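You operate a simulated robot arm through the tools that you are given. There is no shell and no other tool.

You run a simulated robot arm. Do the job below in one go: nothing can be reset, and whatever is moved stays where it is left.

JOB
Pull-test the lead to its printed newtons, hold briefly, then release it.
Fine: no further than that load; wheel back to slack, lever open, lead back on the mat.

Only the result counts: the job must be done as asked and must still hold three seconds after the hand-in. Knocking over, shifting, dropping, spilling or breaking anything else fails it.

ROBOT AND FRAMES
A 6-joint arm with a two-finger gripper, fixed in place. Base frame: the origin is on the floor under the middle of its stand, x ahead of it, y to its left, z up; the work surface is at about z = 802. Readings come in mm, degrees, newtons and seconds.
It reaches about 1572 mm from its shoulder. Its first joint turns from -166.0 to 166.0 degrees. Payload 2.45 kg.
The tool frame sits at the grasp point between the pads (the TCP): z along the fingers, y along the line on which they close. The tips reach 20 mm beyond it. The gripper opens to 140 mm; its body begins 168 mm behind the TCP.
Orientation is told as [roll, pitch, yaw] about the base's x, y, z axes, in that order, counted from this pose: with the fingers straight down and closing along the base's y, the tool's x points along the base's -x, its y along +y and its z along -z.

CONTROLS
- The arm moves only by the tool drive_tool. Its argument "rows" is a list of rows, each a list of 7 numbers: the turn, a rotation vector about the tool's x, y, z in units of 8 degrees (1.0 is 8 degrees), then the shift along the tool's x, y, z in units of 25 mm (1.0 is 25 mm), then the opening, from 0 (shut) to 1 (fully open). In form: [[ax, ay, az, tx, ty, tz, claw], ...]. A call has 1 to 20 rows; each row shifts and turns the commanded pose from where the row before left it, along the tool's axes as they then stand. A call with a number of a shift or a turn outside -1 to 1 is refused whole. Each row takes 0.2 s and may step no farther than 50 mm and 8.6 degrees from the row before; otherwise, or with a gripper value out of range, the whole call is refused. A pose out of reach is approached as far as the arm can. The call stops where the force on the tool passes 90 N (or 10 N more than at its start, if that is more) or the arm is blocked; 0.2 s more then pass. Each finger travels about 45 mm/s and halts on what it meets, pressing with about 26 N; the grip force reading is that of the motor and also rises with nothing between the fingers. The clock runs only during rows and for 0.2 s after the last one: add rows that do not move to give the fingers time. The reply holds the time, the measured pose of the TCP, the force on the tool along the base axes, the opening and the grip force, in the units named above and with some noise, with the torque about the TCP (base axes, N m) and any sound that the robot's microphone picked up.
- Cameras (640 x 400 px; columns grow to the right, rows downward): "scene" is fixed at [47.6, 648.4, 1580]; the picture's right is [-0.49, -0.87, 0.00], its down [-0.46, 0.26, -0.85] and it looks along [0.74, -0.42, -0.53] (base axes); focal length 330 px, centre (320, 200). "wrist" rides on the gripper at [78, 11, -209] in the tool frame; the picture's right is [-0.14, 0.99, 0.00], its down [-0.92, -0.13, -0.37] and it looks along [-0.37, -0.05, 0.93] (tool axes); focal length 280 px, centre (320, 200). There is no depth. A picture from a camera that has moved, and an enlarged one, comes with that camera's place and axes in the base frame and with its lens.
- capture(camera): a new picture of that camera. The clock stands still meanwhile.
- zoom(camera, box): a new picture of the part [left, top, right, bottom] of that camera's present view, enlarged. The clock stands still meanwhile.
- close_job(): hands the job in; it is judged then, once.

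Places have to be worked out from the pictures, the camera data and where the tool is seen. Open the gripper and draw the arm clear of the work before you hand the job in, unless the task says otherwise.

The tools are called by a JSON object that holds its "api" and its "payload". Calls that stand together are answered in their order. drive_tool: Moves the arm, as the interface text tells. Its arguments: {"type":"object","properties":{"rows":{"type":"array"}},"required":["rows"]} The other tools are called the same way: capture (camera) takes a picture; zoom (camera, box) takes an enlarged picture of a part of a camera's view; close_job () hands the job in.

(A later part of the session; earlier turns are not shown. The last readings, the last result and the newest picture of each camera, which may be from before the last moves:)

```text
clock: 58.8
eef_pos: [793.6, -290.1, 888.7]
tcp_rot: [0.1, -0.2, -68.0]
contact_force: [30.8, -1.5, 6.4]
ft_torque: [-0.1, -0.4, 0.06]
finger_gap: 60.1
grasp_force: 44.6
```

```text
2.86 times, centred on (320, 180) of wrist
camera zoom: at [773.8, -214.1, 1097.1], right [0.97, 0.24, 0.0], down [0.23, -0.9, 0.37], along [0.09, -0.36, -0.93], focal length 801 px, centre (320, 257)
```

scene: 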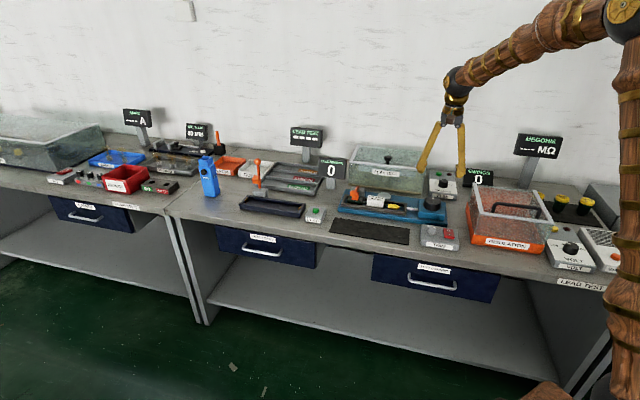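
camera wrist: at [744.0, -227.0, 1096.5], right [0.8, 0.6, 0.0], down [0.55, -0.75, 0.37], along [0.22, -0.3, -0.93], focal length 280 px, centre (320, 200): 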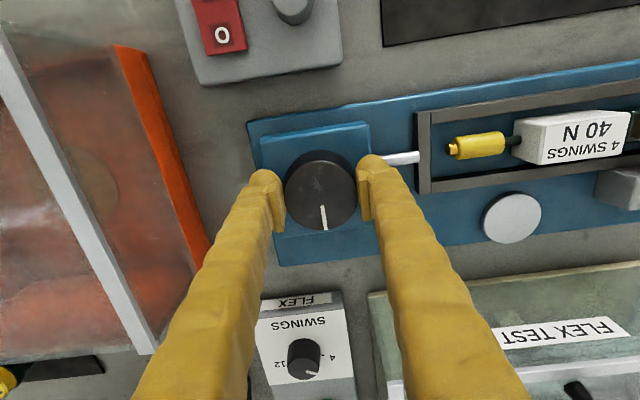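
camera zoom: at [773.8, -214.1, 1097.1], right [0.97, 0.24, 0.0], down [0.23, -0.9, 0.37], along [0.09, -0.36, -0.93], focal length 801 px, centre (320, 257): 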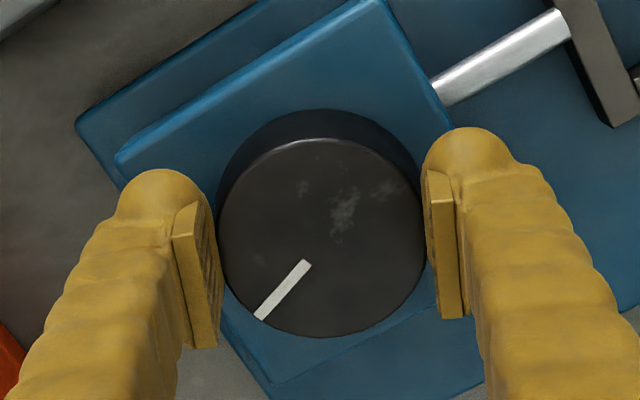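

15 N appeared between 64° and 68°, and the pointer shows no slip. I'll continue to 80° in small rows.

{"api": "drive_tool", "payload": {"rows": [[0, 0, 0, 0.015, 0.025, 0, 0.36], [0, 0, 0.5, 0, 0, 0, 0.36], [0, 0, 0.5, 0, 0, 0, 0.36], [0, 0, 0, 0, 0, 0, 0.36]]}}

{"api": "zoom", "payload": {"camera": "scene", "box": [310, 140, 470, 240]}}

```text
clock: 59.8
eef_pos: [795.2, -288.2, 888.1]
tcp_rot: [0.0, -0.1, -76.0]
contact_force: [26.4, -16.7, 13.7]
ft_torque: [-0.19, -0.38, 0.03]
finger_gap: 59.9
grasp_force: 45.0
```

```text
4.00 times, centred on (390, 190) of scene
camera zoom: at [47.6, 648.4, 1580.0], right [-0.49, -0.87, 0.0], down [-0.46, 0.26, -0.85], along [0.74, -0.42, -0.53], focal length 1318 px, centre (40, 240)
```

zoom: 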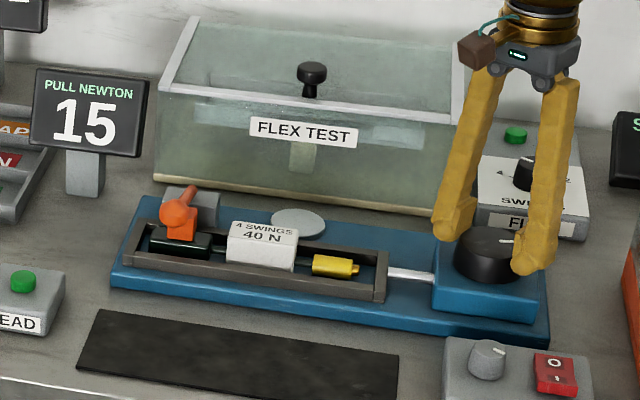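

Still 15 at 76°. I'll add another 4°.

{"api": "drive_tool", "payload": {"rows": [[0, 0, 0.5, 0, 0.01, 0, 0.36], [0, 0, 0, 0, 0, 0, 0.36]]}}

{"api": "zoom", "payload": {"camera": "scene", "box": [310, 140, 470, 240]}}

```text
clock: 60.4
eef_pos: [795.0, -290.2, 887.3]
tcp_rot: [0.1, 0.0, -80.0]
contact_force: [36.7, -17.5, 8.3]
ft_torque: [0.0, -0.49, 0.09]
finger_gap: 59.9
grasp_force: 45.4
```

```text
4.00 times, centred on (390, 190) of scene
camera zoom: at [47.6, 648.4, 1580.0], right [-0.49, -0.87, 0.0], down [-0.46, 0.26, -0.85], along [0.74, -0.42, -0.53], focal length 1318 px, centre (40, 240)
```

zoom: 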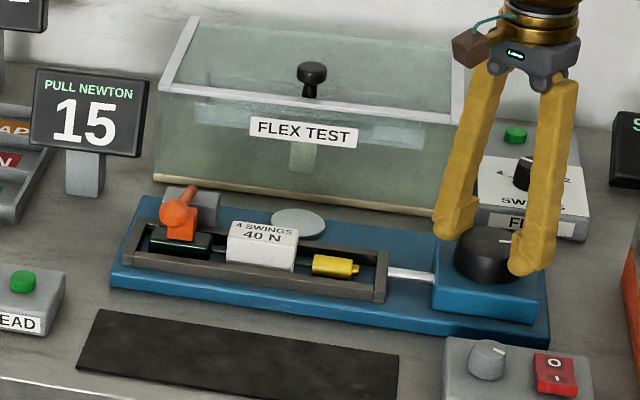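

Still 15 at 80°. Another 4°.

{"api": "drive_tool", "payload": {"rows": [[0, 0, 0, 0, 0.02, 0, 0.36], [0, 0, 0.5, 0, 0, 0, 0.36], [0, 0, 0, 0, 0, 0, 0.36]]}}

{"api": "zoom", "payload": {"camera": "scene", "box": [310, 140, 470, 240]}}

```text
clock: 61.2
eef_pos: [794.7, -289.0, 887.8]
tcp_rot: [0.0, 0.0, -84.0]
contact_force: [32.1, -7.4, 11.9]
ft_torque: [-0.12, -0.46, 0.09]
finger_gap: 59.7
grasp_force: 44.5
```

```text
4.00 times, centred on (390, 190) of scene
camera zoom: at [47.6, 648.4, 1580.0], right [-0.49, -0.87, 0.0], down [-0.46, 0.26, -0.85], along [0.74, -0.42, -0.53], focal length 1318 px, centre (40, 240)
```

zoom: 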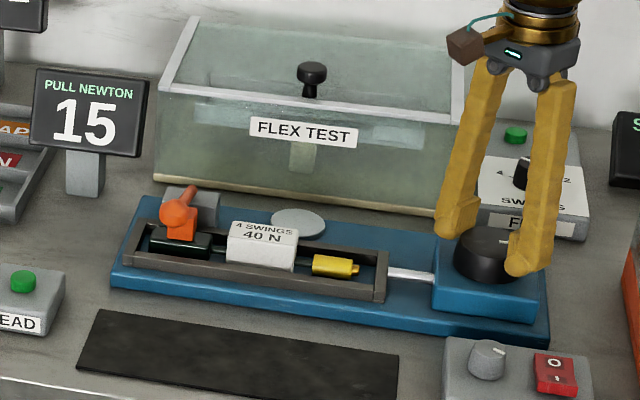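

Still 15 at 84°. Another 4°.

{"api": "drive_tool", "payload": {"rows": [[0, 0, 0, 0, 0.02, 0, 0.36], [0, 0, 0.5, 0, 0, 0, 0.36], [0, 0, 0, 0, 0, 0, 0.36]]}}

{"api": "zoom", "payload": {"camera": "scene", "box": [310, 140, 470, 240]}}

{"api": "zoom", "payload": {"camera": "wrist", "box": [240, 110, 400, 250]}}

```text
clock: 62.0
eef_pos: [795.3, -288.6, 888.1]
tcp_rot: [0.0, 0.0, -88.0]
contact_force: [25.6, -6.5, 10.7]
ft_torque: [-0.1, -0.32, 0.09]
finger_gap: 60.0
grasp_force: 45.3
```

```text
4.00 times, centred on (390, 190) of scene
camera zoom: at [47.6, 648.4, 1580.0], right [-0.49, -0.87, 0.0], down [-0.46, 0.26, -0.85], along [0.74, -0.42, -0.53], focal length 1318 px, centre (40, 240)
```

zoom: 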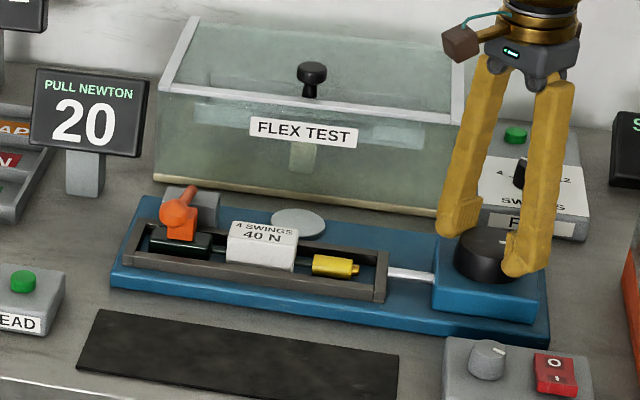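

```text
2.86 times, centred on (320, 180) of wrist
camera zoom: at [802.6, -210.9, 1097.3], right [0.99, -0.1, 0.0], down [-0.1, -0.92, 0.37], along [-0.04, -0.37, -0.93], focal length 801 px, centre (320, 257)
```

zoom: 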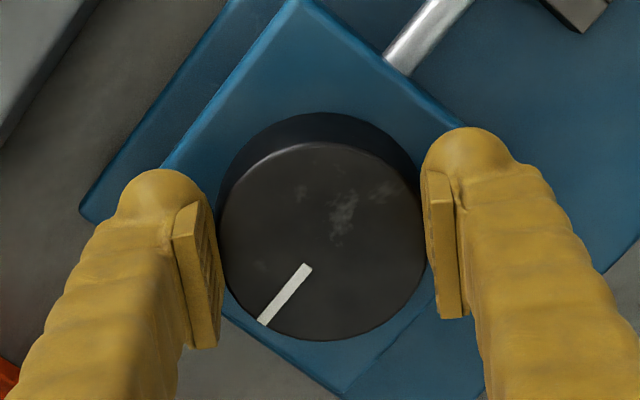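

20 N appeared between 84° and 88°, so it steps about every 18°. The wheel holds by itself, so I'll open, rotate the gripper back 72° for more range, and check the centre again.

{"api": "drive_tool", "payload": {"rows": [[0, 0, 0, 0, 0, 0, 0.48], [0, 0, 0, 0, 0, 0, 0.58], [0, 0, 0, 0, 0, 0, 0.64], [0, 0, 0, 0, 0, 0, 0.64], [0, 0, -1, 0, 0, 0, 0.64], [0, 0, -1, 0, 0, 0, 0.64], [0, 0, -1, 0, 0, 0, 0.64], [0, 0, -1, 0, 0, 0, 0.64], [0, 0, -1, 0, 0, 0, 0.64], [0, 0, -1, 0, 0, 0, 0.64], [0, 0, -1, 0, 0, 0, 0.64], [0, 0, -1, 0, 0, 0, 0.64], [0, 0, -1, 0, 0, 0, 0.64], [0, 0, 0, 0, 0, 0, 0.64]]}}

{"api": "zoom", "payload": {"camera": "wrist", "box": [240, 110, 400, 250]}}

{"api": "zoom", "payload": {"camera": "scene", "box": [310, 140, 470, 240]}}

```text
clock: 65.0
eef_pos: [796.0, -290.1, 887.3]
tcp_rot: [0.1, 0.1, -16.0]
contact_force: [0.0, -0.8, -0.2]
ft_torque: [-0.01, 0.0, -0.03]
finger_gap: 89.5
grasp_force: 0.2
```

```text
2.86 times, centred on (320, 180) of wrist
camera zoom: at [722.6, -258.6, 1097.4], right [0.4, 0.92, 0.0], down [0.85, -0.37, 0.37], along [0.34, -0.15, -0.93], focal length 801 px, centre (320, 257)
```

zoom: 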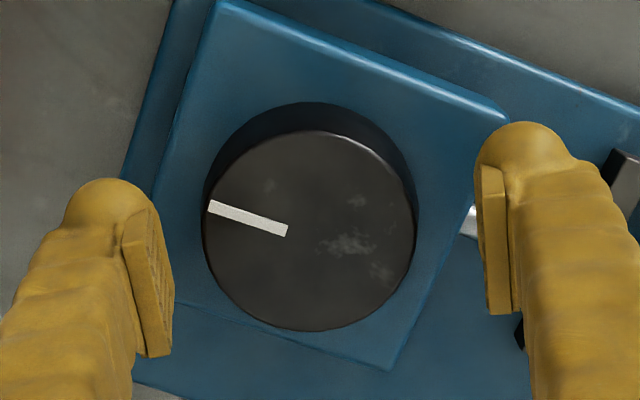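

```text
4.00 times, centred on (390, 190) of scene
camera zoom: at [47.6, 648.4, 1580.0], right [-0.49, -0.87, 0.0], down [-0.46, 0.26, -0.85], along [0.74, -0.42, -0.53], focal length 1318 px, centre (40, 240)
```

zoom: 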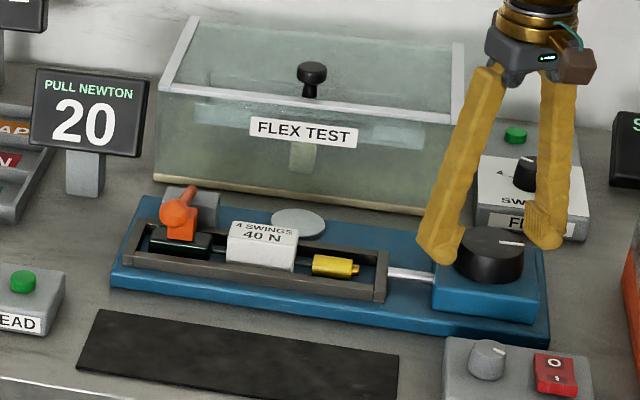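

The load holds at 20 N and the pointer has turned about 87° from the start. The wheel centre is about (791,-292), so I'll shift back 2.4 mm and -3.2 mm in the tool frame and close again.

{"api": "drive_tool", "payload": {"rows": [[0, 0, 0, 0.097, -0.128, 0, 0.6], [0, 0, 0, 0, 0, 0, 0.52], [0, 0, 0, 0, 0, 0, 0.46], [0, 0, 0, 0, 0, 0, 0.42], [0, 0, 0, 0, 0, 0, 0.4], [0, 0, 0, 0, 0, 0, 0.38], [0, 0, 0, 0, 0, 0, 0.36]]}}

```text
clock: 66.6
eef_pos: [791.9, -292.0, 888.9]
tcp_rot: [0.1, 0.0, -16.0]
contact_force: [-4.5, -11.6, 0.5]
ft_torque: [-0.21, 0.05, -0.05]
finger_gap: 59.8
grasp_force: 44.9
```

Gripped cleanly with little side force. I'll turn 16° clockwise in four rows, which should stay below the next step or two, and read.

{"api": "drive_tool", "payload": {"rows": [[0, 0, 0.5, 0, 0, 0, 0.36], [0, 0, 0.5, 0, 0, 0, 0.36], [0, 0, 0, 0, 0, 0, 0.36]]}}

{"api": "zoom", "payload": {"camera": "scene", "box": [310, 140, 470, 240]}}

```text
clock: 67.4
eef_pos: [792.1, -291.5, 888.3]
tcp_rot: [0.0, -0.2, -24.0]
contact_force: [5.1, -24.6, -18.9]
ft_torque: [-0.23, -0.1, -0.08]
finger_gap: 59.4
grasp_force: 44.5
```

```text
4.00 times, centred on (390, 190) of scene
camera zoom: at [47.6, 648.4, 1580.0], right [-0.49, -0.87, 0.0], down [-0.46, 0.26, -0.85], along [0.74, -0.42, -0.53], focal length 1318 px, centre (40, 240)
```

zoom: 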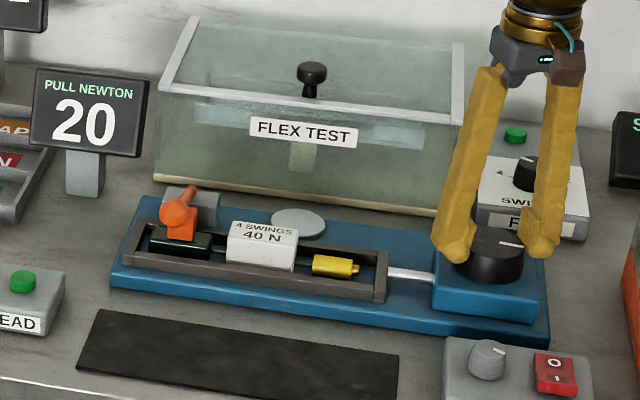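

Still 20 (about 96° total). I'll relieve the side force by half a millimetre and turn 4° more.

{"api": "drive_tool", "payload": {"rows": [[0, 0, 0.5, -0.015, -0.02, 0, 0.36], [0, 0, 0, 0, 0, 0, 0.36]]}}

{"api": "zoom", "payload": {"camera": "scene", "box": [310, 140, 470, 240]}}

```text
clock: 68.0
eef_pos: [792.3, -290.5, 888.1]
tcp_rot: [0.0, 0.1, -28.0]
contact_force: [1.8, -0.5, -19.0]
ft_torque: [-0.04, 0.03, -0.04]
finger_gap: 59.8
grasp_force: 44.8
```

```text
4.00 times, centred on (390, 190) of scene
camera zoom: at [47.6, 648.4, 1580.0], right [-0.49, -0.87, 0.0], down [-0.46, 0.26, -0.85], along [0.74, -0.42, -0.53], focal length 1318 px, centre (40, 240)
```

zoom: 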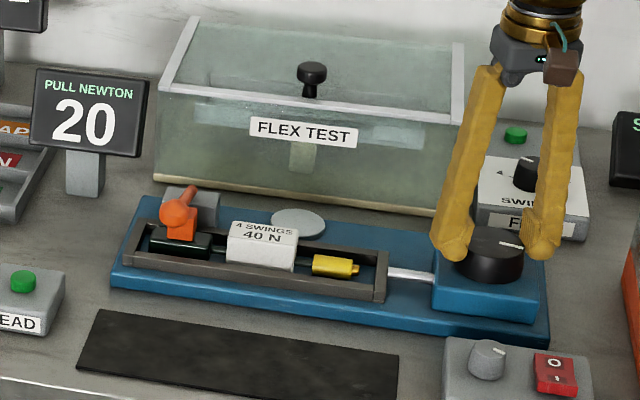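

Side forces are now nearly zero and the reading is 20 at about 100°. I'll turn 4° more.

{"api": "drive_tool", "payload": {"rows": [[0, 0, 0.5, 0, 0, 0, 0.36], [0, 0, 0, 0, 0, 0, 0.36]]}}

{"api": "zoom", "payload": {"camera": "scene", "box": [310, 140, 390, 190]}}

```text
clock: 68.6
eef_pos: [793.0, -291.0, 888.3]
tcp_rot: [-0.1, 0.2, -32.0]
contact_force: [9.3, 15.0, -28.6]
ft_torque: [0.16, 0.03, 0.02]
finger_gap: 59.6
grasp_force: 45.1
```

```text
8.00 times, centred on (350, 165) of scene
camera zoom: at [47.6, 648.4, 1580.0], right [-0.49, -0.87, 0.0], down [-0.46, 0.26, -0.85], along [0.74, -0.42, -0.53], focal length 2636 px, centre (80, 480)
```

zoom: 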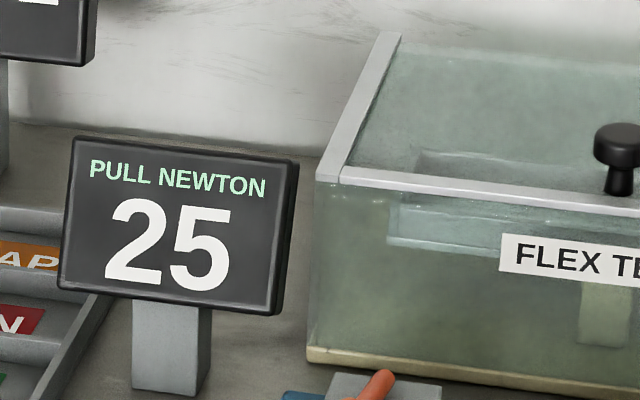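

25 N appeared between 100° and 104°, which confirms about 18° per 5 N; 40 N should appear near 156°. I'll go on 12° with a small trim and read.

{"api": "drive_tool", "payload": {"rows": [[0, 0, 0.5, 0, 0.015, 0, 0.36], [0, 0, 0.5, 0, 0.01, 0, 0.36], [0, 0, 0.5, 0, 0.01, 0, 0.36], [0, 0, 0, 0, 0, 0, 0.36]]}}

{"api": "zoom", "payload": {"camera": "scene", "box": [310, 140, 470, 240]}}

```text
clock: 69.6
eef_pos: [792.1, -290.2, 888.1]
tcp_rot: [0.1, 0.0, -44.0]
contact_force: [0.1, 31.2, -7.9]
ft_torque: [0.39, 0.15, 0.06]
finger_gap: 59.8
grasp_force: 45.1
```

```text
4.00 times, centred on (390, 190) of scene
camera zoom: at [47.6, 648.4, 1580.0], right [-0.49, -0.87, 0.0], down [-0.46, 0.26, -0.85], along [0.74, -0.42, -0.53], focal length 1318 px, centre (40, 240)
```

zoom: 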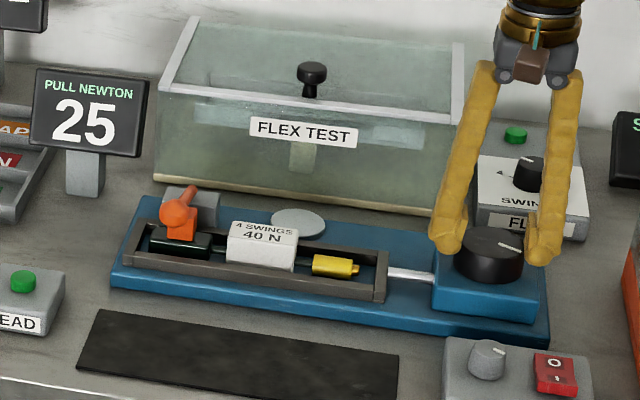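

25 at about 116°. I'll trim 0.5 mm along the force and turn 8° more.

{"api": "drive_tool", "payload": {"rows": [[0, 0, 0.5, 0.02, 0.02, 0, 0.36], [0, 0, 0.5, 0.01, 0.01, 0, 0.36], [0, 0, 0, 0, 0, 0, 0.36]]}}

{"api": "zoom", "payload": {"camera": "scene", "box": [310, 140, 470, 240]}}

```text
clock: 70.4
eef_pos: [794.1, -290.8, 888.2]
tcp_rot: [0.0, 0.0, -51.9]
contact_force: [7.4, 22.7, -11.3]
ft_torque: [0.22, -0.06, 0.03]
finger_gap: 59.8
grasp_force: 45.0
```

```text
4.00 times, centred on (390, 190) of scene
camera zoom: at [47.6, 648.4, 1580.0], right [-0.49, -0.87, 0.0], down [-0.46, 0.26, -0.85], along [0.74, -0.42, -0.53], focal length 1318 px, centre (40, 240)
```

zoom: 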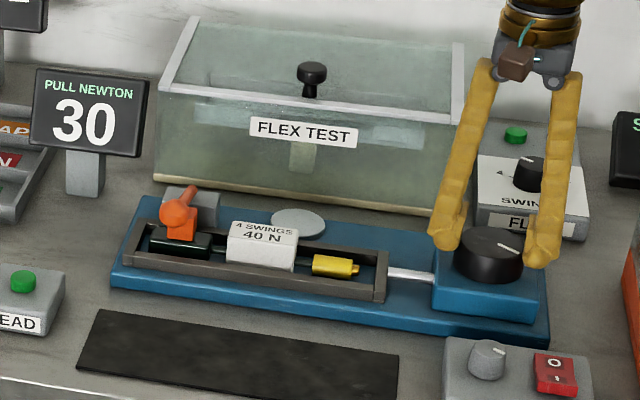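

30 N at about 124°. I'll continue with another 8° and a small trim.

{"api": "drive_tool", "payload": {"rows": [[0, 0, 0.5, 0.015, 0.02, 0, 0.36], [0, 0, 0.5, 0.01, 0.015, 0, 0.36], [0, 0, 0, 0, 0, 0, 0.36]]}}

{"api": "zoom", "payload": {"camera": "scene", "box": [310, 140, 470, 240]}}

```text
clock: 71.2
eef_pos: [793.0, -290.6, 888.7]
tcp_rot: [-0.1, -0.1, -60.0]
contact_force: [10.3, -2.1, -15.2]
ft_torque: [-0.02, -0.07, -0.03]
finger_gap: 59.7
grasp_force: 44.9
```

```text
4.00 times, centred on (390, 190) of scene
camera zoom: at [47.6, 648.4, 1580.0], right [-0.49, -0.87, 0.0], down [-0.46, 0.26, -0.85], along [0.74, -0.42, -0.53], focal length 1318 px, centre (40, 240)
```

zoom: 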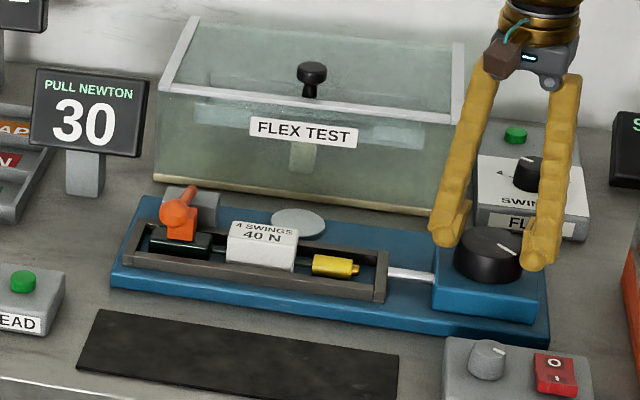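

30 at about 132° with low forces. I'll take smaller steps from here, 4° next.

{"api": "drive_tool", "payload": {"rows": [[0, 0, 0.5, 0, 0.01, 0, 0.36], [0, 0, 0, 0, 0, 0, 0.36]]}}

{"api": "zoom", "payload": {"camera": "scene", "box": [310, 140, 390, 190]}}

```text
clock: 71.8
eef_pos: [794.4, -290.1, 888.6]
tcp_rot: [0.0, -0.1, -64.0]
contact_force: [12.8, -18.5, -10.8]
ft_torque: [-0.23, -0.14, 0.02]
finger_gap: 59.7
grasp_force: 45.2
```

```text
8.00 times, centred on (350, 165) of scene
camera zoom: at [47.6, 648.4, 1580.0], right [-0.49, -0.87, 0.0], down [-0.46, 0.26, -0.85], along [0.74, -0.42, -0.53], focal length 2636 px, centre (80, 480)
```

zoom: 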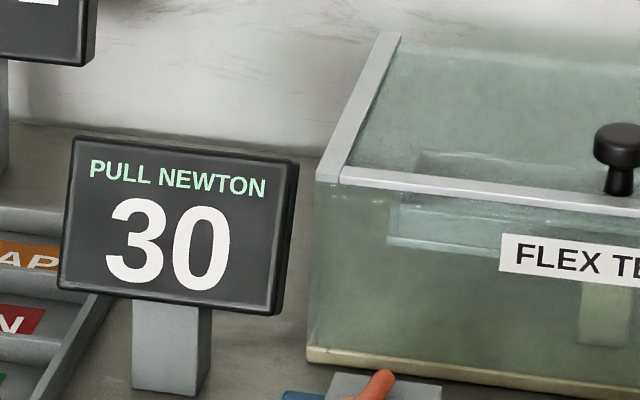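

Still 30 at about 136°. Another 3°.

{"api": "drive_tool", "payload": {"rows": [[0, 0, 0.375, 0, 0, 0, 0.36], [0, 0, 0, 0, 0, 0, 0.36]]}}

{"api": "zoom", "payload": {"camera": "scene", "box": [310, 140, 390, 190]}}

```text
clock: 72.4
eef_pos: [794.7, -290.1, 889.1]
tcp_rot: [0.0, -0.1, -66.9]
contact_force: [11.3, -30.0, -7.1]
ft_torque: [-0.38, -0.13, -0.03]
finger_gap: 59.7
grasp_force: 45.3
```

```text
8.00 times, centred on (350, 165) of scene
camera zoom: at [47.6, 648.4, 1580.0], right [-0.49, -0.87, 0.0], down [-0.46, 0.26, -0.85], along [0.74, -0.42, -0.53], focal length 2636 px, centre (80, 480)
```

zoom: 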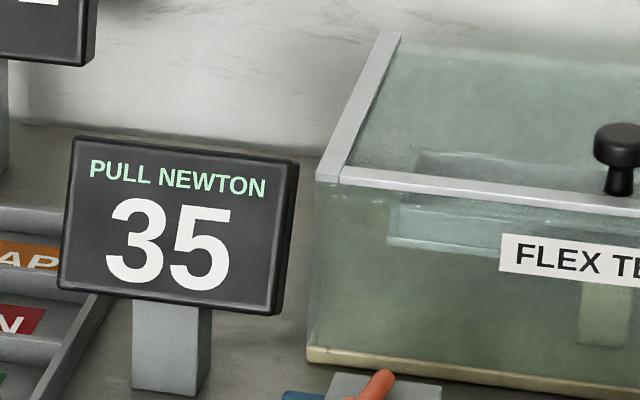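

35 N appeared between 136° and 139°, so 40 N should come at about 155°. I'll trim and turn 8°, then continue with fine steps.

{"api": "drive_tool", "payload": {"rows": [[0, 0, 0.5, -0.025, 0, 0, 0.36], [0, 0, 0.5, 0, 0.01, 0, 0.36], [0, 0, 0, 0, 0, 0, 0.36]]}}

{"api": "zoom", "payload": {"camera": "scene", "box": [310, 140, 470, 240]}}

```text
clock: 73.2
eef_pos: [794.2, -288.7, 889.4]
tcp_rot: [0.0, 0.0, -75.0]
contact_force: [16.9, -16.0, -5.9]
ft_torque: [-0.14, -0.17, 0.01]
finger_gap: 60.0
grasp_force: 45.3
```

```text
4.00 times, centred on (390, 190) of scene
camera zoom: at [47.6, 648.4, 1580.0], right [-0.49, -0.87, 0.0], down [-0.46, 0.26, -0.85], along [0.74, -0.42, -0.53], focal length 1318 px, centre (40, 240)
```

zoom: 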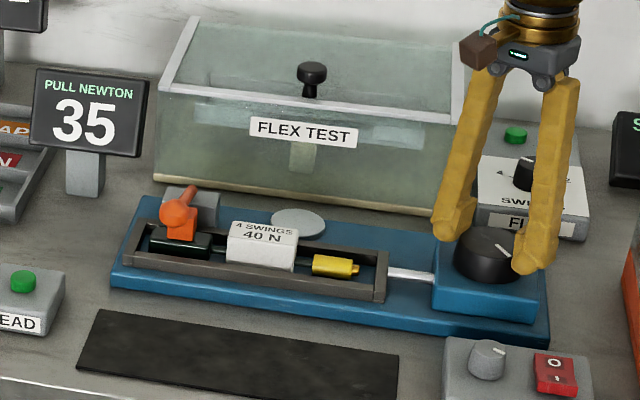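

35 at about 147°. I'll turn 4° more, then go to 2° steps.

{"api": "drive_tool", "payload": {"rows": [[0, 0, 0.5, 0, 0.01, 0, 0.36], [0, 0, 0, 0, 0, 0, 0.36]]}}

{"api": "zoom", "payload": {"camera": "scene", "box": [310, 140, 390, 190]}}

```text
clock: 73.8
eef_pos: [795.3, -289.6, 889.5]
tcp_rot: [0.0, -0.1, -79.0]
contact_force: [14.4, -15.2, 6.5]
ft_torque: [-0.2, -0.16, 0.04]
finger_gap: 59.8
grasp_force: 45.0
```

```text
8.00 times, centred on (350, 165) of scene
camera zoom: at [47.6, 648.4, 1580.0], right [-0.49, -0.87, 0.0], down [-0.46, 0.26, -0.85], along [0.74, -0.42, -0.53], focal length 2636 px, centre (80, 480)
```

zoom: 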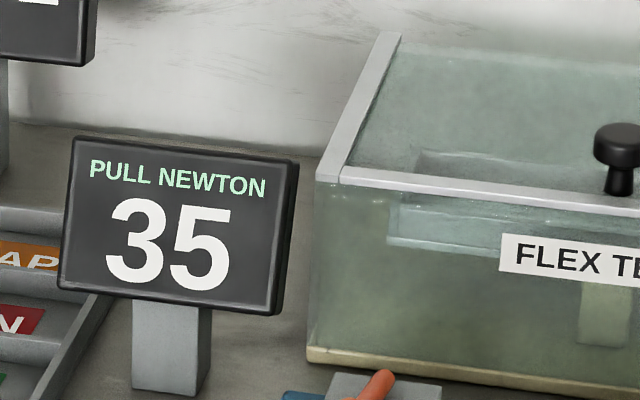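

35 at about 151°. Now a 2° step.

{"api": "drive_tool", "payload": {"rows": [[0, 0, 0.25, 0, 0, 0, 0.36], [0, 0, 0, 0, 0, 0, 0.36]]}}

{"api": "zoom", "payload": {"camera": "scene", "box": [310, 140, 390, 190]}}

```text
clock: 74.4
eef_pos: [796.0, -288.7, 888.5]
tcp_rot: [0.1, -0.1, -81.1]
contact_force: [18.4, -10.9, 12.8]
ft_torque: [-0.17, -0.25, 0.06]
finger_gap: 60.0
grasp_force: 45.2
```

```text
8.00 times, centred on (350, 165) of scene
camera zoom: at [47.6, 648.4, 1580.0], right [-0.49, -0.87, 0.0], down [-0.46, 0.26, -0.85], along [0.74, -0.42, -0.53], focal length 2636 px, centre (80, 480)
```

zoom: 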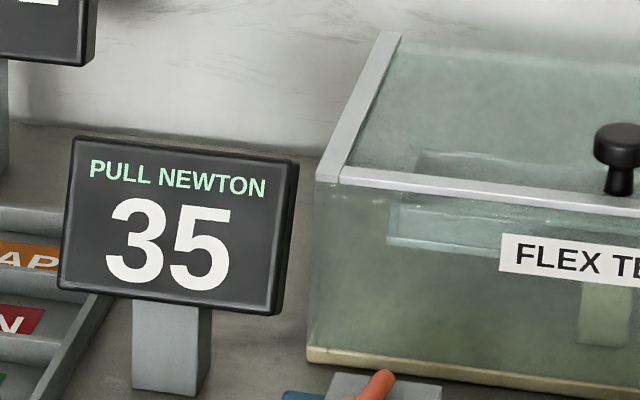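

Still 35 at about 153°. Another 2° step.

{"api": "drive_tool", "payload": {"rows": [[0, 0, 0.25, 0, 0.01, 0, 0.36], [0, 0, 0, 0, 0, 0, 0.36]]}}

{"api": "zoom", "payload": {"camera": "scene", "box": [310, 140, 390, 190]}}

```text
clock: 75.0
eef_pos: [794.8, -289.3, 888.1]
tcp_rot: [0.2, 0.0, -83.0]
contact_force: [19.2, -7.0, 16.7]
ft_torque: [-0.06, -0.34, 0.03]
finger_gap: 59.8
grasp_force: 45.0
```

```text
8.00 times, centred on (350, 165) of scene
camera zoom: at [47.6, 648.4, 1580.0], right [-0.49, -0.87, 0.0], down [-0.46, 0.26, -0.85], along [0.74, -0.42, -0.53], focal length 2636 px, centre (80, 480)
```

zoom: 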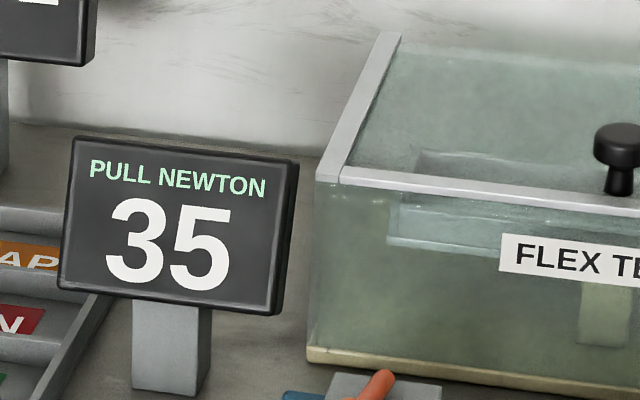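

Still 35 at about 155°. Another 2° step.

{"api": "drive_tool", "payload": {"rows": [[0, 0, 0.25, 0, 0.01, 0, 0.36], [0, 0, 0, 0, 0, 0, 0.36]]}}

{"api": "zoom", "payload": {"camera": "scene", "box": [310, 140, 390, 190]}}

```text
clock: 75.6
eef_pos: [795.5, -288.8, 888.9]
tcp_rot: [0.1, 0.0, -84.9]
contact_force: [16.4, -1.9, 24.3]
ft_torque: [-0.09, -0.24, 0.04]
finger_gap: 59.8
grasp_force: 45.5
```

```text
8.00 times, centred on (350, 165) of scene
camera zoom: at [47.6, 648.4, 1580.0], right [-0.49, -0.87, 0.0], down [-0.46, 0.26, -0.85], along [0.74, -0.42, -0.53], focal length 2636 px, centre (80, 480)
```

zoom: 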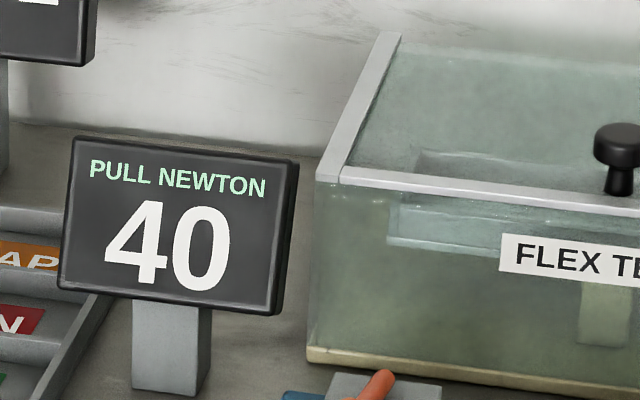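

The display now reads 40 N. I'll go 3° further to sit safely inside the 40 band, well short of the next step, then hold still and confirm.

{"api": "drive_tool", "payload": {"rows": [[0, 0, 0.375, 0, 0, 0, 0.36], [0, 0, 0, 0, 0, 0, 0.36], [0, 0, 0, 0, 0, 0, 0.36]]}}

{"api": "zoom", "payload": {"camera": "scene", "box": [310, 140, 470, 240]}}

```text
clock: 76.4
eef_pos: [795.9, -288.7, 888.2]
tcp_rot: [0.2, 0.0, -88.0]
contact_force: [18.9, 6.3, 27.6]
ft_torque: [0.0, -0.36, 0.08]
finger_gap: 59.9
grasp_force: 44.8
```

```text
4.00 times, centred on (390, 190) of scene
camera zoom: at [47.6, 648.4, 1580.0], right [-0.49, -0.87, 0.0], down [-0.46, 0.26, -0.85], along [0.74, -0.42, -0.53], focal length 1318 px, centre (40, 240)
```

zoom: 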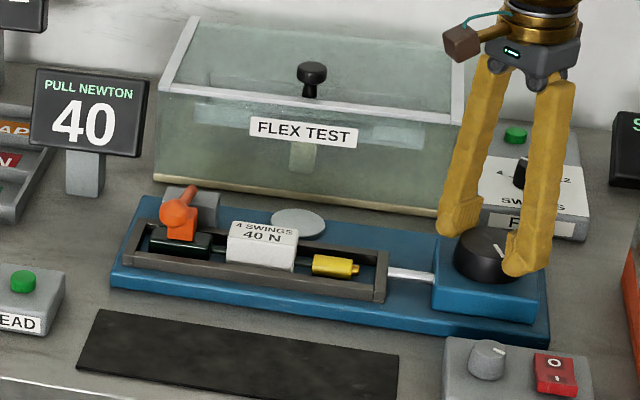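

The display holds at 40 N. I'll hold still for about 3 seconds.

{"api": "drive_tool", "payload": {"rows": [[0, 0, 0, 0, 0, 0, 0.36], [0, 0, 0, 0, 0, 0, 0.36], [0, 0, 0, 0, 0, 0, 0.36], [0, 0, 0, 0, 0, 0, 0.36], [0, 0, 0, 0, 0, 0, 0.36], [0, 0, 0, 0, 0, 0, 0.36], [0, 0, 0, 0, 0, 0, 0.36], [0, 0, 0, 0, 0, 0, 0.36], [0, 0, 0, 0, 0, 0, 0.36], [0, 0, 0, 0, 0, 0, 0.36], [0, 0, 0, 0, 0, 0, 0.36], [0, 0, 0, 0, 0, 0, 0.36], [0, 0, 0, 0, 0, 0, 0.36], [0, 0, 0, 0, 0, 0, 0.36]]}}

{"api": "zoom", "payload": {"camera": "scene", "box": [310, 140, 470, 240]}}

```text
clock: 79.4
eef_pos: [795.2, -288.9, 888.6]
tcp_rot: [0.1, 0.0, -88.0]
contact_force: [26.5, 9.0, 26.8]
ft_torque: [0.04, -0.49, 0.13]
finger_gap: 59.6
grasp_force: 45.0
```

```text
4.00 times, centred on (390, 190) of scene
camera zoom: at [47.6, 648.4, 1580.0], right [-0.49, -0.87, 0.0], down [-0.46, 0.26, -0.85], along [0.74, -0.42, -0.53], focal length 1318 px, centre (40, 240)
```

zoom: 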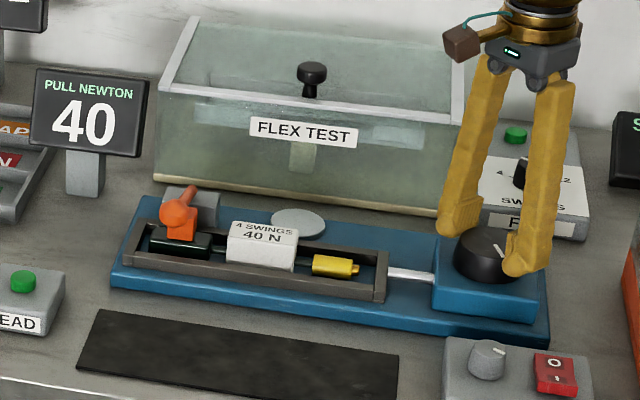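

Held 40 N for over 3 seconds. Now I wind the wheel back counter-clockwise, reversing the trims, starting with 40°.

{"api": "drive_tool", "payload": {"rows": [[0, 0, -1, 0, -0.02, 0, 0.36], [0, 0, -1, 0, -0.01, 0, 0.36], [0, 0, -1, 0.025, -0.01, 0, 0.36], [0, 0, -1, -0.01, -0.025, 0, 0.36], [0, 0, -1, -0.02, -0.02, 0, 0.36], [0, 0, 0, 0, 0, 0, 0.36]]}}

{"api": "zoom", "payload": {"camera": "scene", "box": [310, 140, 470, 240]}}

```text
clock: 80.8
eef_pos: [792.2, -289.0, 886.7]
tcp_rot: [0.0, -0.1, -47.9]
contact_force: [26.3, -31.3, 12.7]
ft_torque: [-0.41, -0.38, 0.02]
finger_gap: 60.0
grasp_force: 45.2
```

```text
4.00 times, centred on (390, 190) of scene
camera zoom: at [47.6, 648.4, 1580.0], right [-0.49, -0.87, 0.0], down [-0.46, 0.26, -0.85], along [0.74, -0.42, -0.53], focal length 1318 px, centre (40, 240)
```

zoom: 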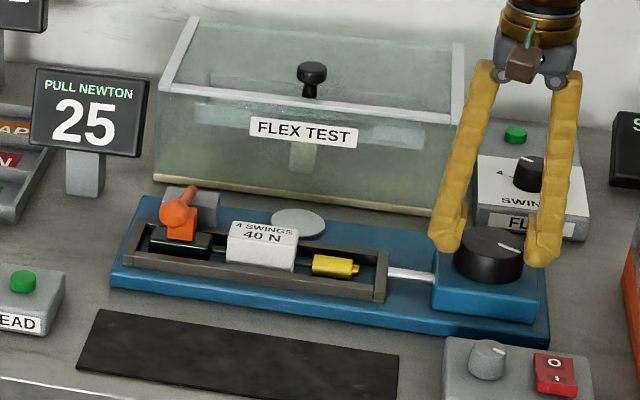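

The reading dropped to 25 N as expected. I'll trim 0.9 mm against the side force and continue back another 32°.

{"api": "drive_tool", "payload": {"rows": [[0, 0, 0, -0.035, 0, 0, 0.36], [0, 0, -1, -0.01, -0.02, 0, 0.36], [0, 0, -1, 0, -0.02, 0, 0.36], [0, 0, -1, 0, 0, 0, 0.36], [0, 0, -1, 0, 0, 0, 0.36], [0, 0, 0, 0, 0, 0, 0.36]]}}

{"api": "zoom", "payload": {"camera": "scene", "box": [310, 140, 470, 240]}}

```text
clock: 82.2
eef_pos: [791.0, -291.2, 888.4]
tcp_rot: [-0.1, 0.1, -15.9]
contact_force: [-12.3, -30.0, 12.3]
ft_torque: [-0.44, 0.17, -0.09]
finger_gap: 60.0
grasp_force: 44.9
```

```text
4.00 times, centred on (390, 190) of scene
camera zoom: at [47.6, 648.4, 1580.0], right [-0.49, -0.87, 0.0], down [-0.46, 0.26, -0.85], along [0.74, -0.42, -0.53], focal length 1318 px, centre (40, 240)
```

zoom: 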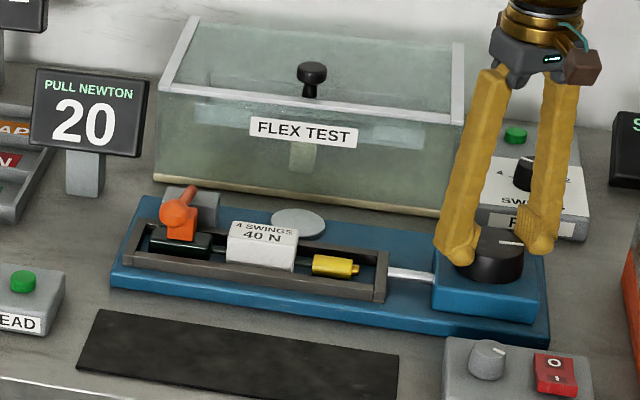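

20 N at about 88°. I'll relieve the force, open, rotate the open gripper clockwise back to yaw -88°, and regrip for the rest of the unwinding.

{"api": "drive_tool", "payload": {"rows": [[0, 0, 0, 0, -0.03, 0, 0.36], [0, 0, 0, 0, 0, 0, 0.48], [0, 0, 0, 0, 0, 0, 0.58], [0, 0, 0, 0, 0, 0, 0.64], [0, 0, 0, 0, 0, 0, 0.64], [0, 0, 1, 0, 0, 0, 0.64], [0, 0, 1, 0, 0, 0, 0.64], [0, 0, 1, 0, 0, 0, 0.64], [0, 0, 1, 0, 0, 0, 0.64], [0, 0, 1, 0, 0, 0, 0.64], [0, 0, 1, 0, 0, 0, 0.64], [0, 0, 1, 0, 0, 0, 0.64], [0, 0, 1, 0, 0, 0, 0.64], [0, 0, 1, 0, 0, 0, 0.64], [0, 0, 0, 0, 0, 0, 0.64]]}}

{"api": "zoom", "payload": {"camera": "wrist", "box": [240, 110, 400, 250]}}

{"api": "zoom", "payload": {"camera": "scene", "box": [310, 140, 470, 240]}}

```text
clock: 85.4
eef_pos: [793.3, -293.4, 889.3]
tcp_rot: [0.0, 0.0, -88.0]
contact_force: [0.1, -0.5, -0.3]
ft_torque: [-0.02, 0.01, 0.03]
finger_gap: 89.5
grasp_force: 0.0
```

```text
2.86 times, centred on (320, 180) of wrist
camera zoom: at [800.4, -215.1, 1097.2], right [0.99, -0.1, 0.0], down [-0.1, -0.92, 0.37], along [-0.04, -0.37, -0.93], focal length 801 px, centre (320, 257)
```

zoom: 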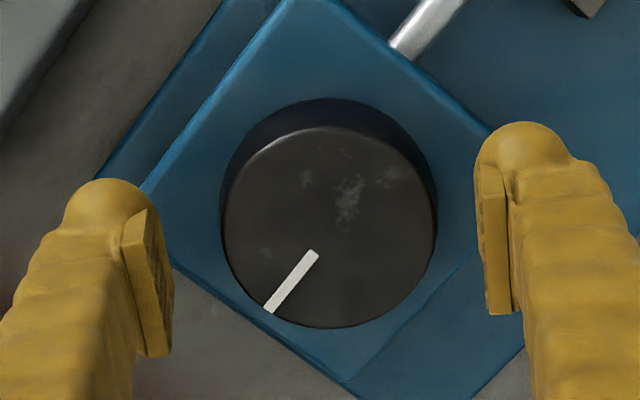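

```text
4.00 times, centred on (390, 190) of scene
camera zoom: at [47.6, 648.4, 1580.0], right [-0.49, -0.87, 0.0], down [-0.46, 0.26, -0.85], along [0.74, -0.42, -0.53], focal length 1318 px, centre (40, 240)
```

zoom: 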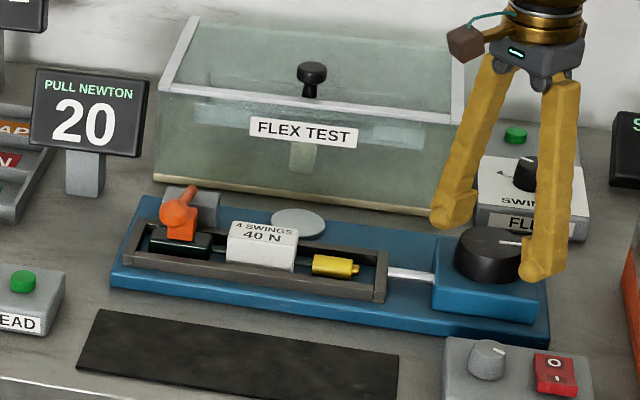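

The load is still 20 N with the hand off. Comparing views at different yaws puts the wheel axis at (795,-293), with its top a bit lower (z≈878) than I assumed. I'll move 2.7 mm to that centre, 4 mm lower, and grip.

{"api": "drive_tool", "payload": {"rows": [[0, 0, 0, 0.012, 0.108, 0, 0.64], [0, 0, 0, 0, 0, 0.16, 0.6], [0, 0, 0, 0, 0, 0, 0.52], [0, 0, 0, 0, 0, 0, 0.46], [0, 0, 0, 0, 0, 0, 0.42], [0, 0, 0, 0, 0, 0, 0.4], [0, 0, 0, 0, 0, 0, 0.38], [0, 0, 0, 0, 0, 0, 0.36]]}}

```text
clock: 87.2
eef_pos: [796.0, -292.3, 883.1]
tcp_rot: [0.0, 0.1, -88.0]
contact_force: [6.0, 1.6, -3.0]
ft_torque: [0.02, -0.05, -0.01]
finger_gap: 60.7
grasp_force: 45.2
```

The grip is clean, with only a 6 N side force. I'll unwind 40° counter-clockwise and check the forces and reading.

{"api": "drive_tool", "payload": {"rows": [[0, 0, -1, 0, 0, 0, 0.36], [0, 0, -1, 0, 0, 0, 0.36], [0, 0, -1, 0, 0, 0, 0.36], [0, 0, -1, 0, 0, 0, 0.36], [0, 0, -1, 0, 0, 0, 0.36], [0, 0, 0, 0, 0, 0, 0.36]]}}

{"api": "zoom", "payload": {"camera": "scene", "box": [310, 140, 470, 240]}}

```text
clock: 88.6
eef_pos: [795.0, -292.3, 883.8]
tcp_rot: [0.1, 0.0, -47.9]
contact_force: [-3.1, -7.9, -12.6]
ft_torque: [-0.1, 0.0, 0.02]
finger_gap: 60.7
grasp_force: 44.9
```

```text
4.00 times, centred on (390, 190) of scene
camera zoom: at [47.6, 648.4, 1580.0], right [-0.49, -0.87, 0.0], down [-0.46, 0.26, -0.85], along [0.74, -0.42, -0.53], focal length 1318 px, centre (40, 240)
```

zoom: 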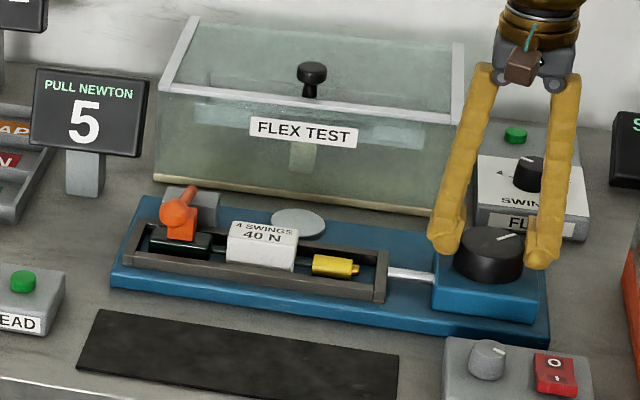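

Side forces stay tiny with this centre, and the reading is 5 N. I'll unwind another 40°.

{"api": "drive_tool", "payload": {"rows": [[0, 0, -1, 0, 0, 0, 0.36], [0, 0, -1, 0, 0, 0, 0.36], [0, 0, -1, 0, 0, 0, 0.36], [0, 0, -1, 0, 0, 0, 0.36], [0, 0, -1, 0, 0, 0, 0.36], [0, 0, 0, 0, 0, 0, 0.36]]}}

{"api": "zoom", "payload": {"camera": "scene", "box": [310, 140, 470, 240]}}

{"api": "zoom", "payload": {"camera": "scene", "box": [400, 180, 464, 220]}}

```text
clock: 90.0
eef_pos: [794.6, -293.2, 884.7]
tcp_rot: [0.0, 0.0, -7.9]
contact_force: [-12.5, -35.3, -14.1]
ft_torque: [-0.31, 0.24, -0.01]
finger_gap: 60.9
grasp_force: 45.8
```

```text
4.00 times, centred on (390, 190) of scene
camera zoom: at [47.6, 648.4, 1580.0], right [-0.49, -0.87, 0.0], down [-0.46, 0.26, -0.85], along [0.74, -0.42, -0.53], focal length 1318 px, centre (40, 240)
```

zoom: 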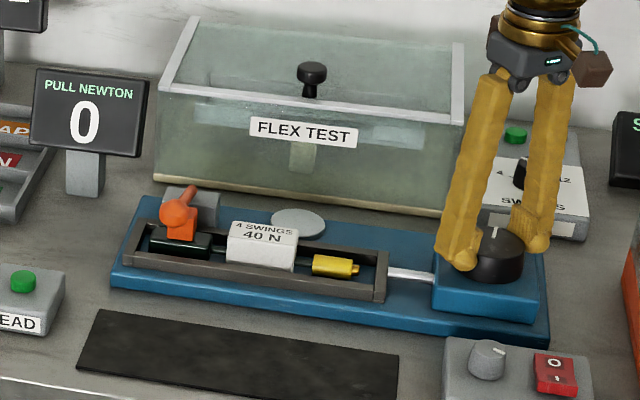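

```text
10.00 times, centred on (432, 200) of scene
camera zoom: at [47.6, 648.4, 1580.0], right [-0.49, -0.87, 0.0], down [-0.46, 0.26, -0.85], along [0.74, -0.42, -0.53], focal length 3295 px, centre (-800, 200)
```

zoom: 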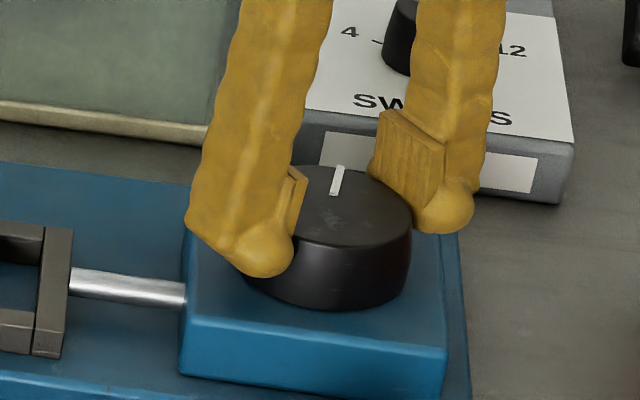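

The reading is 0 and the pointer is about 7–8° from its starting position. I'll trim the side force and turn the last 7° back gently.

{"api": "drive_tool", "payload": {"rows": [[0, 0, 0, 0, -0.035, 0, 0.36], [0, 0, -0.44, 0, 0, 0, 0.36], [0, 0, -0.44, 0, 0, 0, 0.36], [0, 0, 0, 0, 0, 0, 0.36]]}}

{"api": "zoom", "payload": {"camera": "scene", "box": [400, 180, 464, 220]}}

```text
clock: 91.0
eef_pos: [795.2, -292.6, 884.5]
tcp_rot: [0.0, 0.0, -0.9]
contact_force: [-24.1, -24.8, -13.7]
ft_torque: [-0.16, 0.37, -0.01]
finger_gap: 60.7
grasp_force: 44.9
```

```text
10.00 times, centred on (432, 200) of scene
camera zoom: at [47.6, 648.4, 1580.0], right [-0.49, -0.87, 0.0], down [-0.46, 0.26, -0.85], along [0.74, -0.42, -0.53], focal length 3295 px, centre (-800, 200)
```

zoom: 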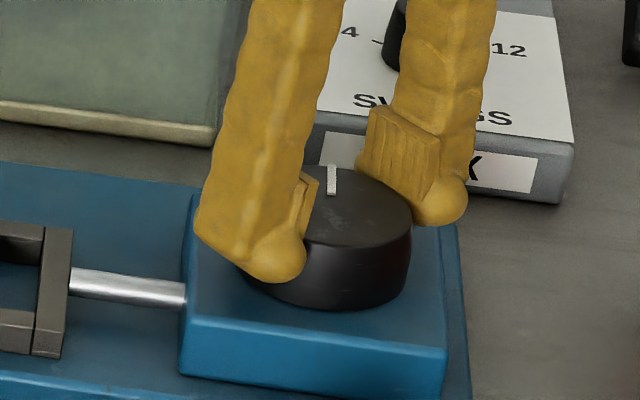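

The pointer is back at its starting mark and the display reads 0, so the wheel is slack. I'll release, rise to z≈1020 and turn back to yaw -45.6° for the lever.

{"api": "drive_tool", "payload": {"rows": [[0, 0, 0, 0, 0, 0, 0.48], [0, 0, 0, 0, 0, 0, 0.58], [0, 0, 0, 0, 0, 0, 0.64], [0, 0, 0, 0, 0, 0, 0.64], [0, 0, 0, 0, 0, -0.6, 0.64], [0, 0, 0, 0, 0, -1, 0.64], [0, 0, 0, 0, 0, -1, 0.64], [0, 0, 0, 0, 0, -1, 0.64], [0, 0, 0, 0, 0, -1, 0.64], [0, 0, 0, 0, 0, -0.84, 0.64], [0, 0, 0.93, 0, 0, 0, 0.6], [0, 0, 0.93, 0, 0, 0, 0.55], [0, 0, 0.93, 0, 0, 0, 0.5], [0, 0, 0.93, 0, 0, 0, 0.45], [0, 0, 0.93, 0, 0, 0, 0.45], [0, 0, 0.93, 0, 0, 0, 0.45], [0, 0, 0, 0, 0, 0, 0.45]]}}

{"api": "zoom", "payload": {"camera": "scene", "box": [310, 140, 470, 240]}}

{"api": "capture", "payload": {"camera": "wrist"}}

```text
clock: 94.6
eef_pos: [794.9, -294.3, 1020.0]
tcp_rot: [0.0, 0.0, -45.6]
contact_force: [0.0, -0.3, 0.0]
ft_torque: [-0.01, -0.05, 0.01]
finger_gap: 63.2
grasp_force: 0.1
```

```text
4.00 times, centred on (390, 190) of scene
camera zoom: at [47.6, 648.4, 1580.0], right [-0.49, -0.87, 0.0], down [-0.46, 0.26, -0.85], along [0.74, -0.42, -0.53], focal length 1318 px, centre (40, 240)
```

zoom: 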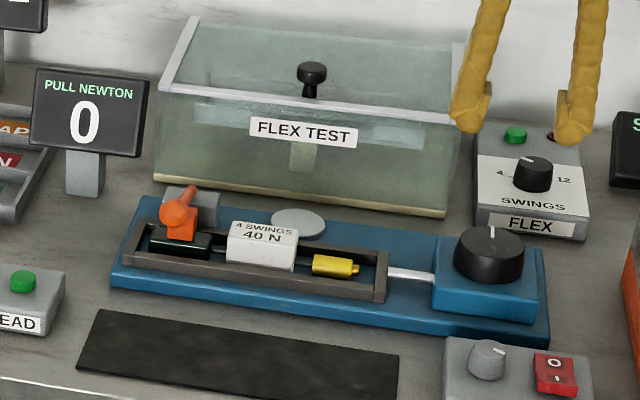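

```text
taken
camera wrist: at [747.5, -231.0, 1229.1], right [0.8, 0.59, 0.0], down [0.55, -0.75, 0.37], along [0.22, -0.3, -0.93], focal length 280 px, centre (320, 200)
```

wrist: 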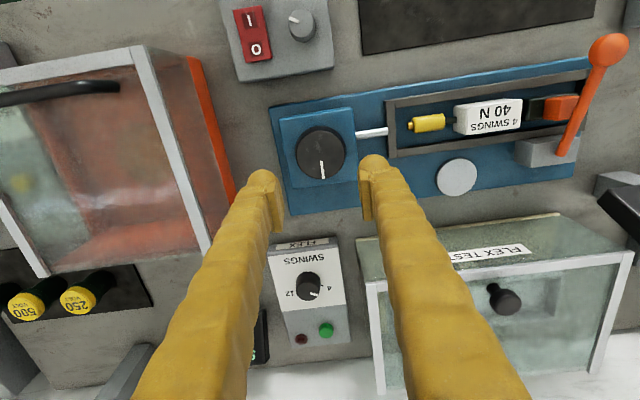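

The wheel is slack, reading 0. I'll now travel back along the cradle at z≈1020 to above the lever's ball, near u'≈671, w'≈-691.

{"api": "drive_tool", "payload": {"rows": [[0, 0, 0, 0.232, 0.951, 0, 0.45], [0, 0, 0, 0.232, 0.951, 0, 0.45], [0, 0, 0, 0.232, 0.951, 0, 0.45], [0, 0, 0, 0.232, 0.951, 0, 0.45], [0, 0, 0, 0.232, 0.951, 0, 0.45], [0, 0, 0, 0.232, 0.951, 0, 0.45], [0, 0, 0, 0.232, 0.951, 0, 0.45], [0, 0, 0, 0.232, 0.951, 0, 0.45], [0, 0, 0, 0.232, 0.951, 0, 0.45], [0, 0, 0, 0.232, 0.951, 0, 0.45], [0, 0, 0, 0.232, 0.951, 0, 0.45], [0, 0, 0, 0.232, 0.951, 0, 0.45], [0, 0, 0, 0.232, 0.951, 0, 0.45], [0, 0, 0, 0, 0, 1, 0.45], [0, 0, 0, 0, 0, 1, 0.45], [0, 0, 0, 0, 0, 0, 0.45]]}}

{"api": "zoom", "payload": {"camera": "wrist", "box": [220, 100, 420, 250]}}

{"api": "zoom", "payload": {"camera": "scene", "box": [320, 150, 400, 214]}}

```text
clock: 98.0
eef_pos: [962.5, -22.6, 969.9]
tcp_rot: [0.1, 0.0, -45.6]
contact_force: [0.1, 0.3, -0.1]
ft_torque: [0.0, -0.03, 0.01]
finger_gap: 62.8
grasp_force: 0.1
```

```text
2.67 times, centred on (320, 175) of wrist
camera zoom: at [915.2, 39.3, 1178.9], right [0.8, 0.6, 0.0], down [0.55, -0.75, 0.37], along [0.22, -0.3, -0.93], focal length 748 px, centre (320, 267)
```

zoom: 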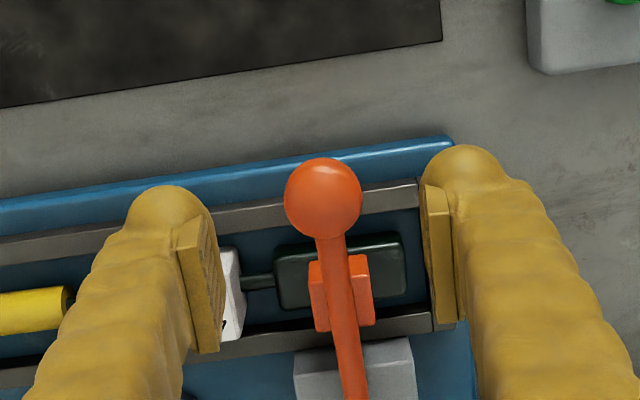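

```text
6.25 times, centred on (360, 182) of scene
camera zoom: at [47.6, 648.4, 1580.0], right [-0.49, -0.87, 0.0], down [-0.46, 0.26, -0.85], along [0.74, -0.42, -0.53], focal length 2060 px, centre (70, 312)
```

zoom: 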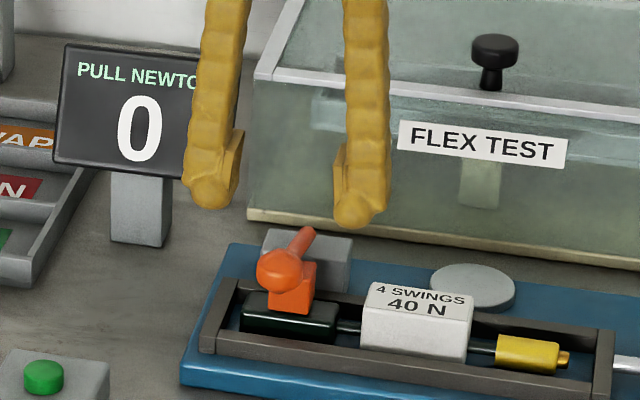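

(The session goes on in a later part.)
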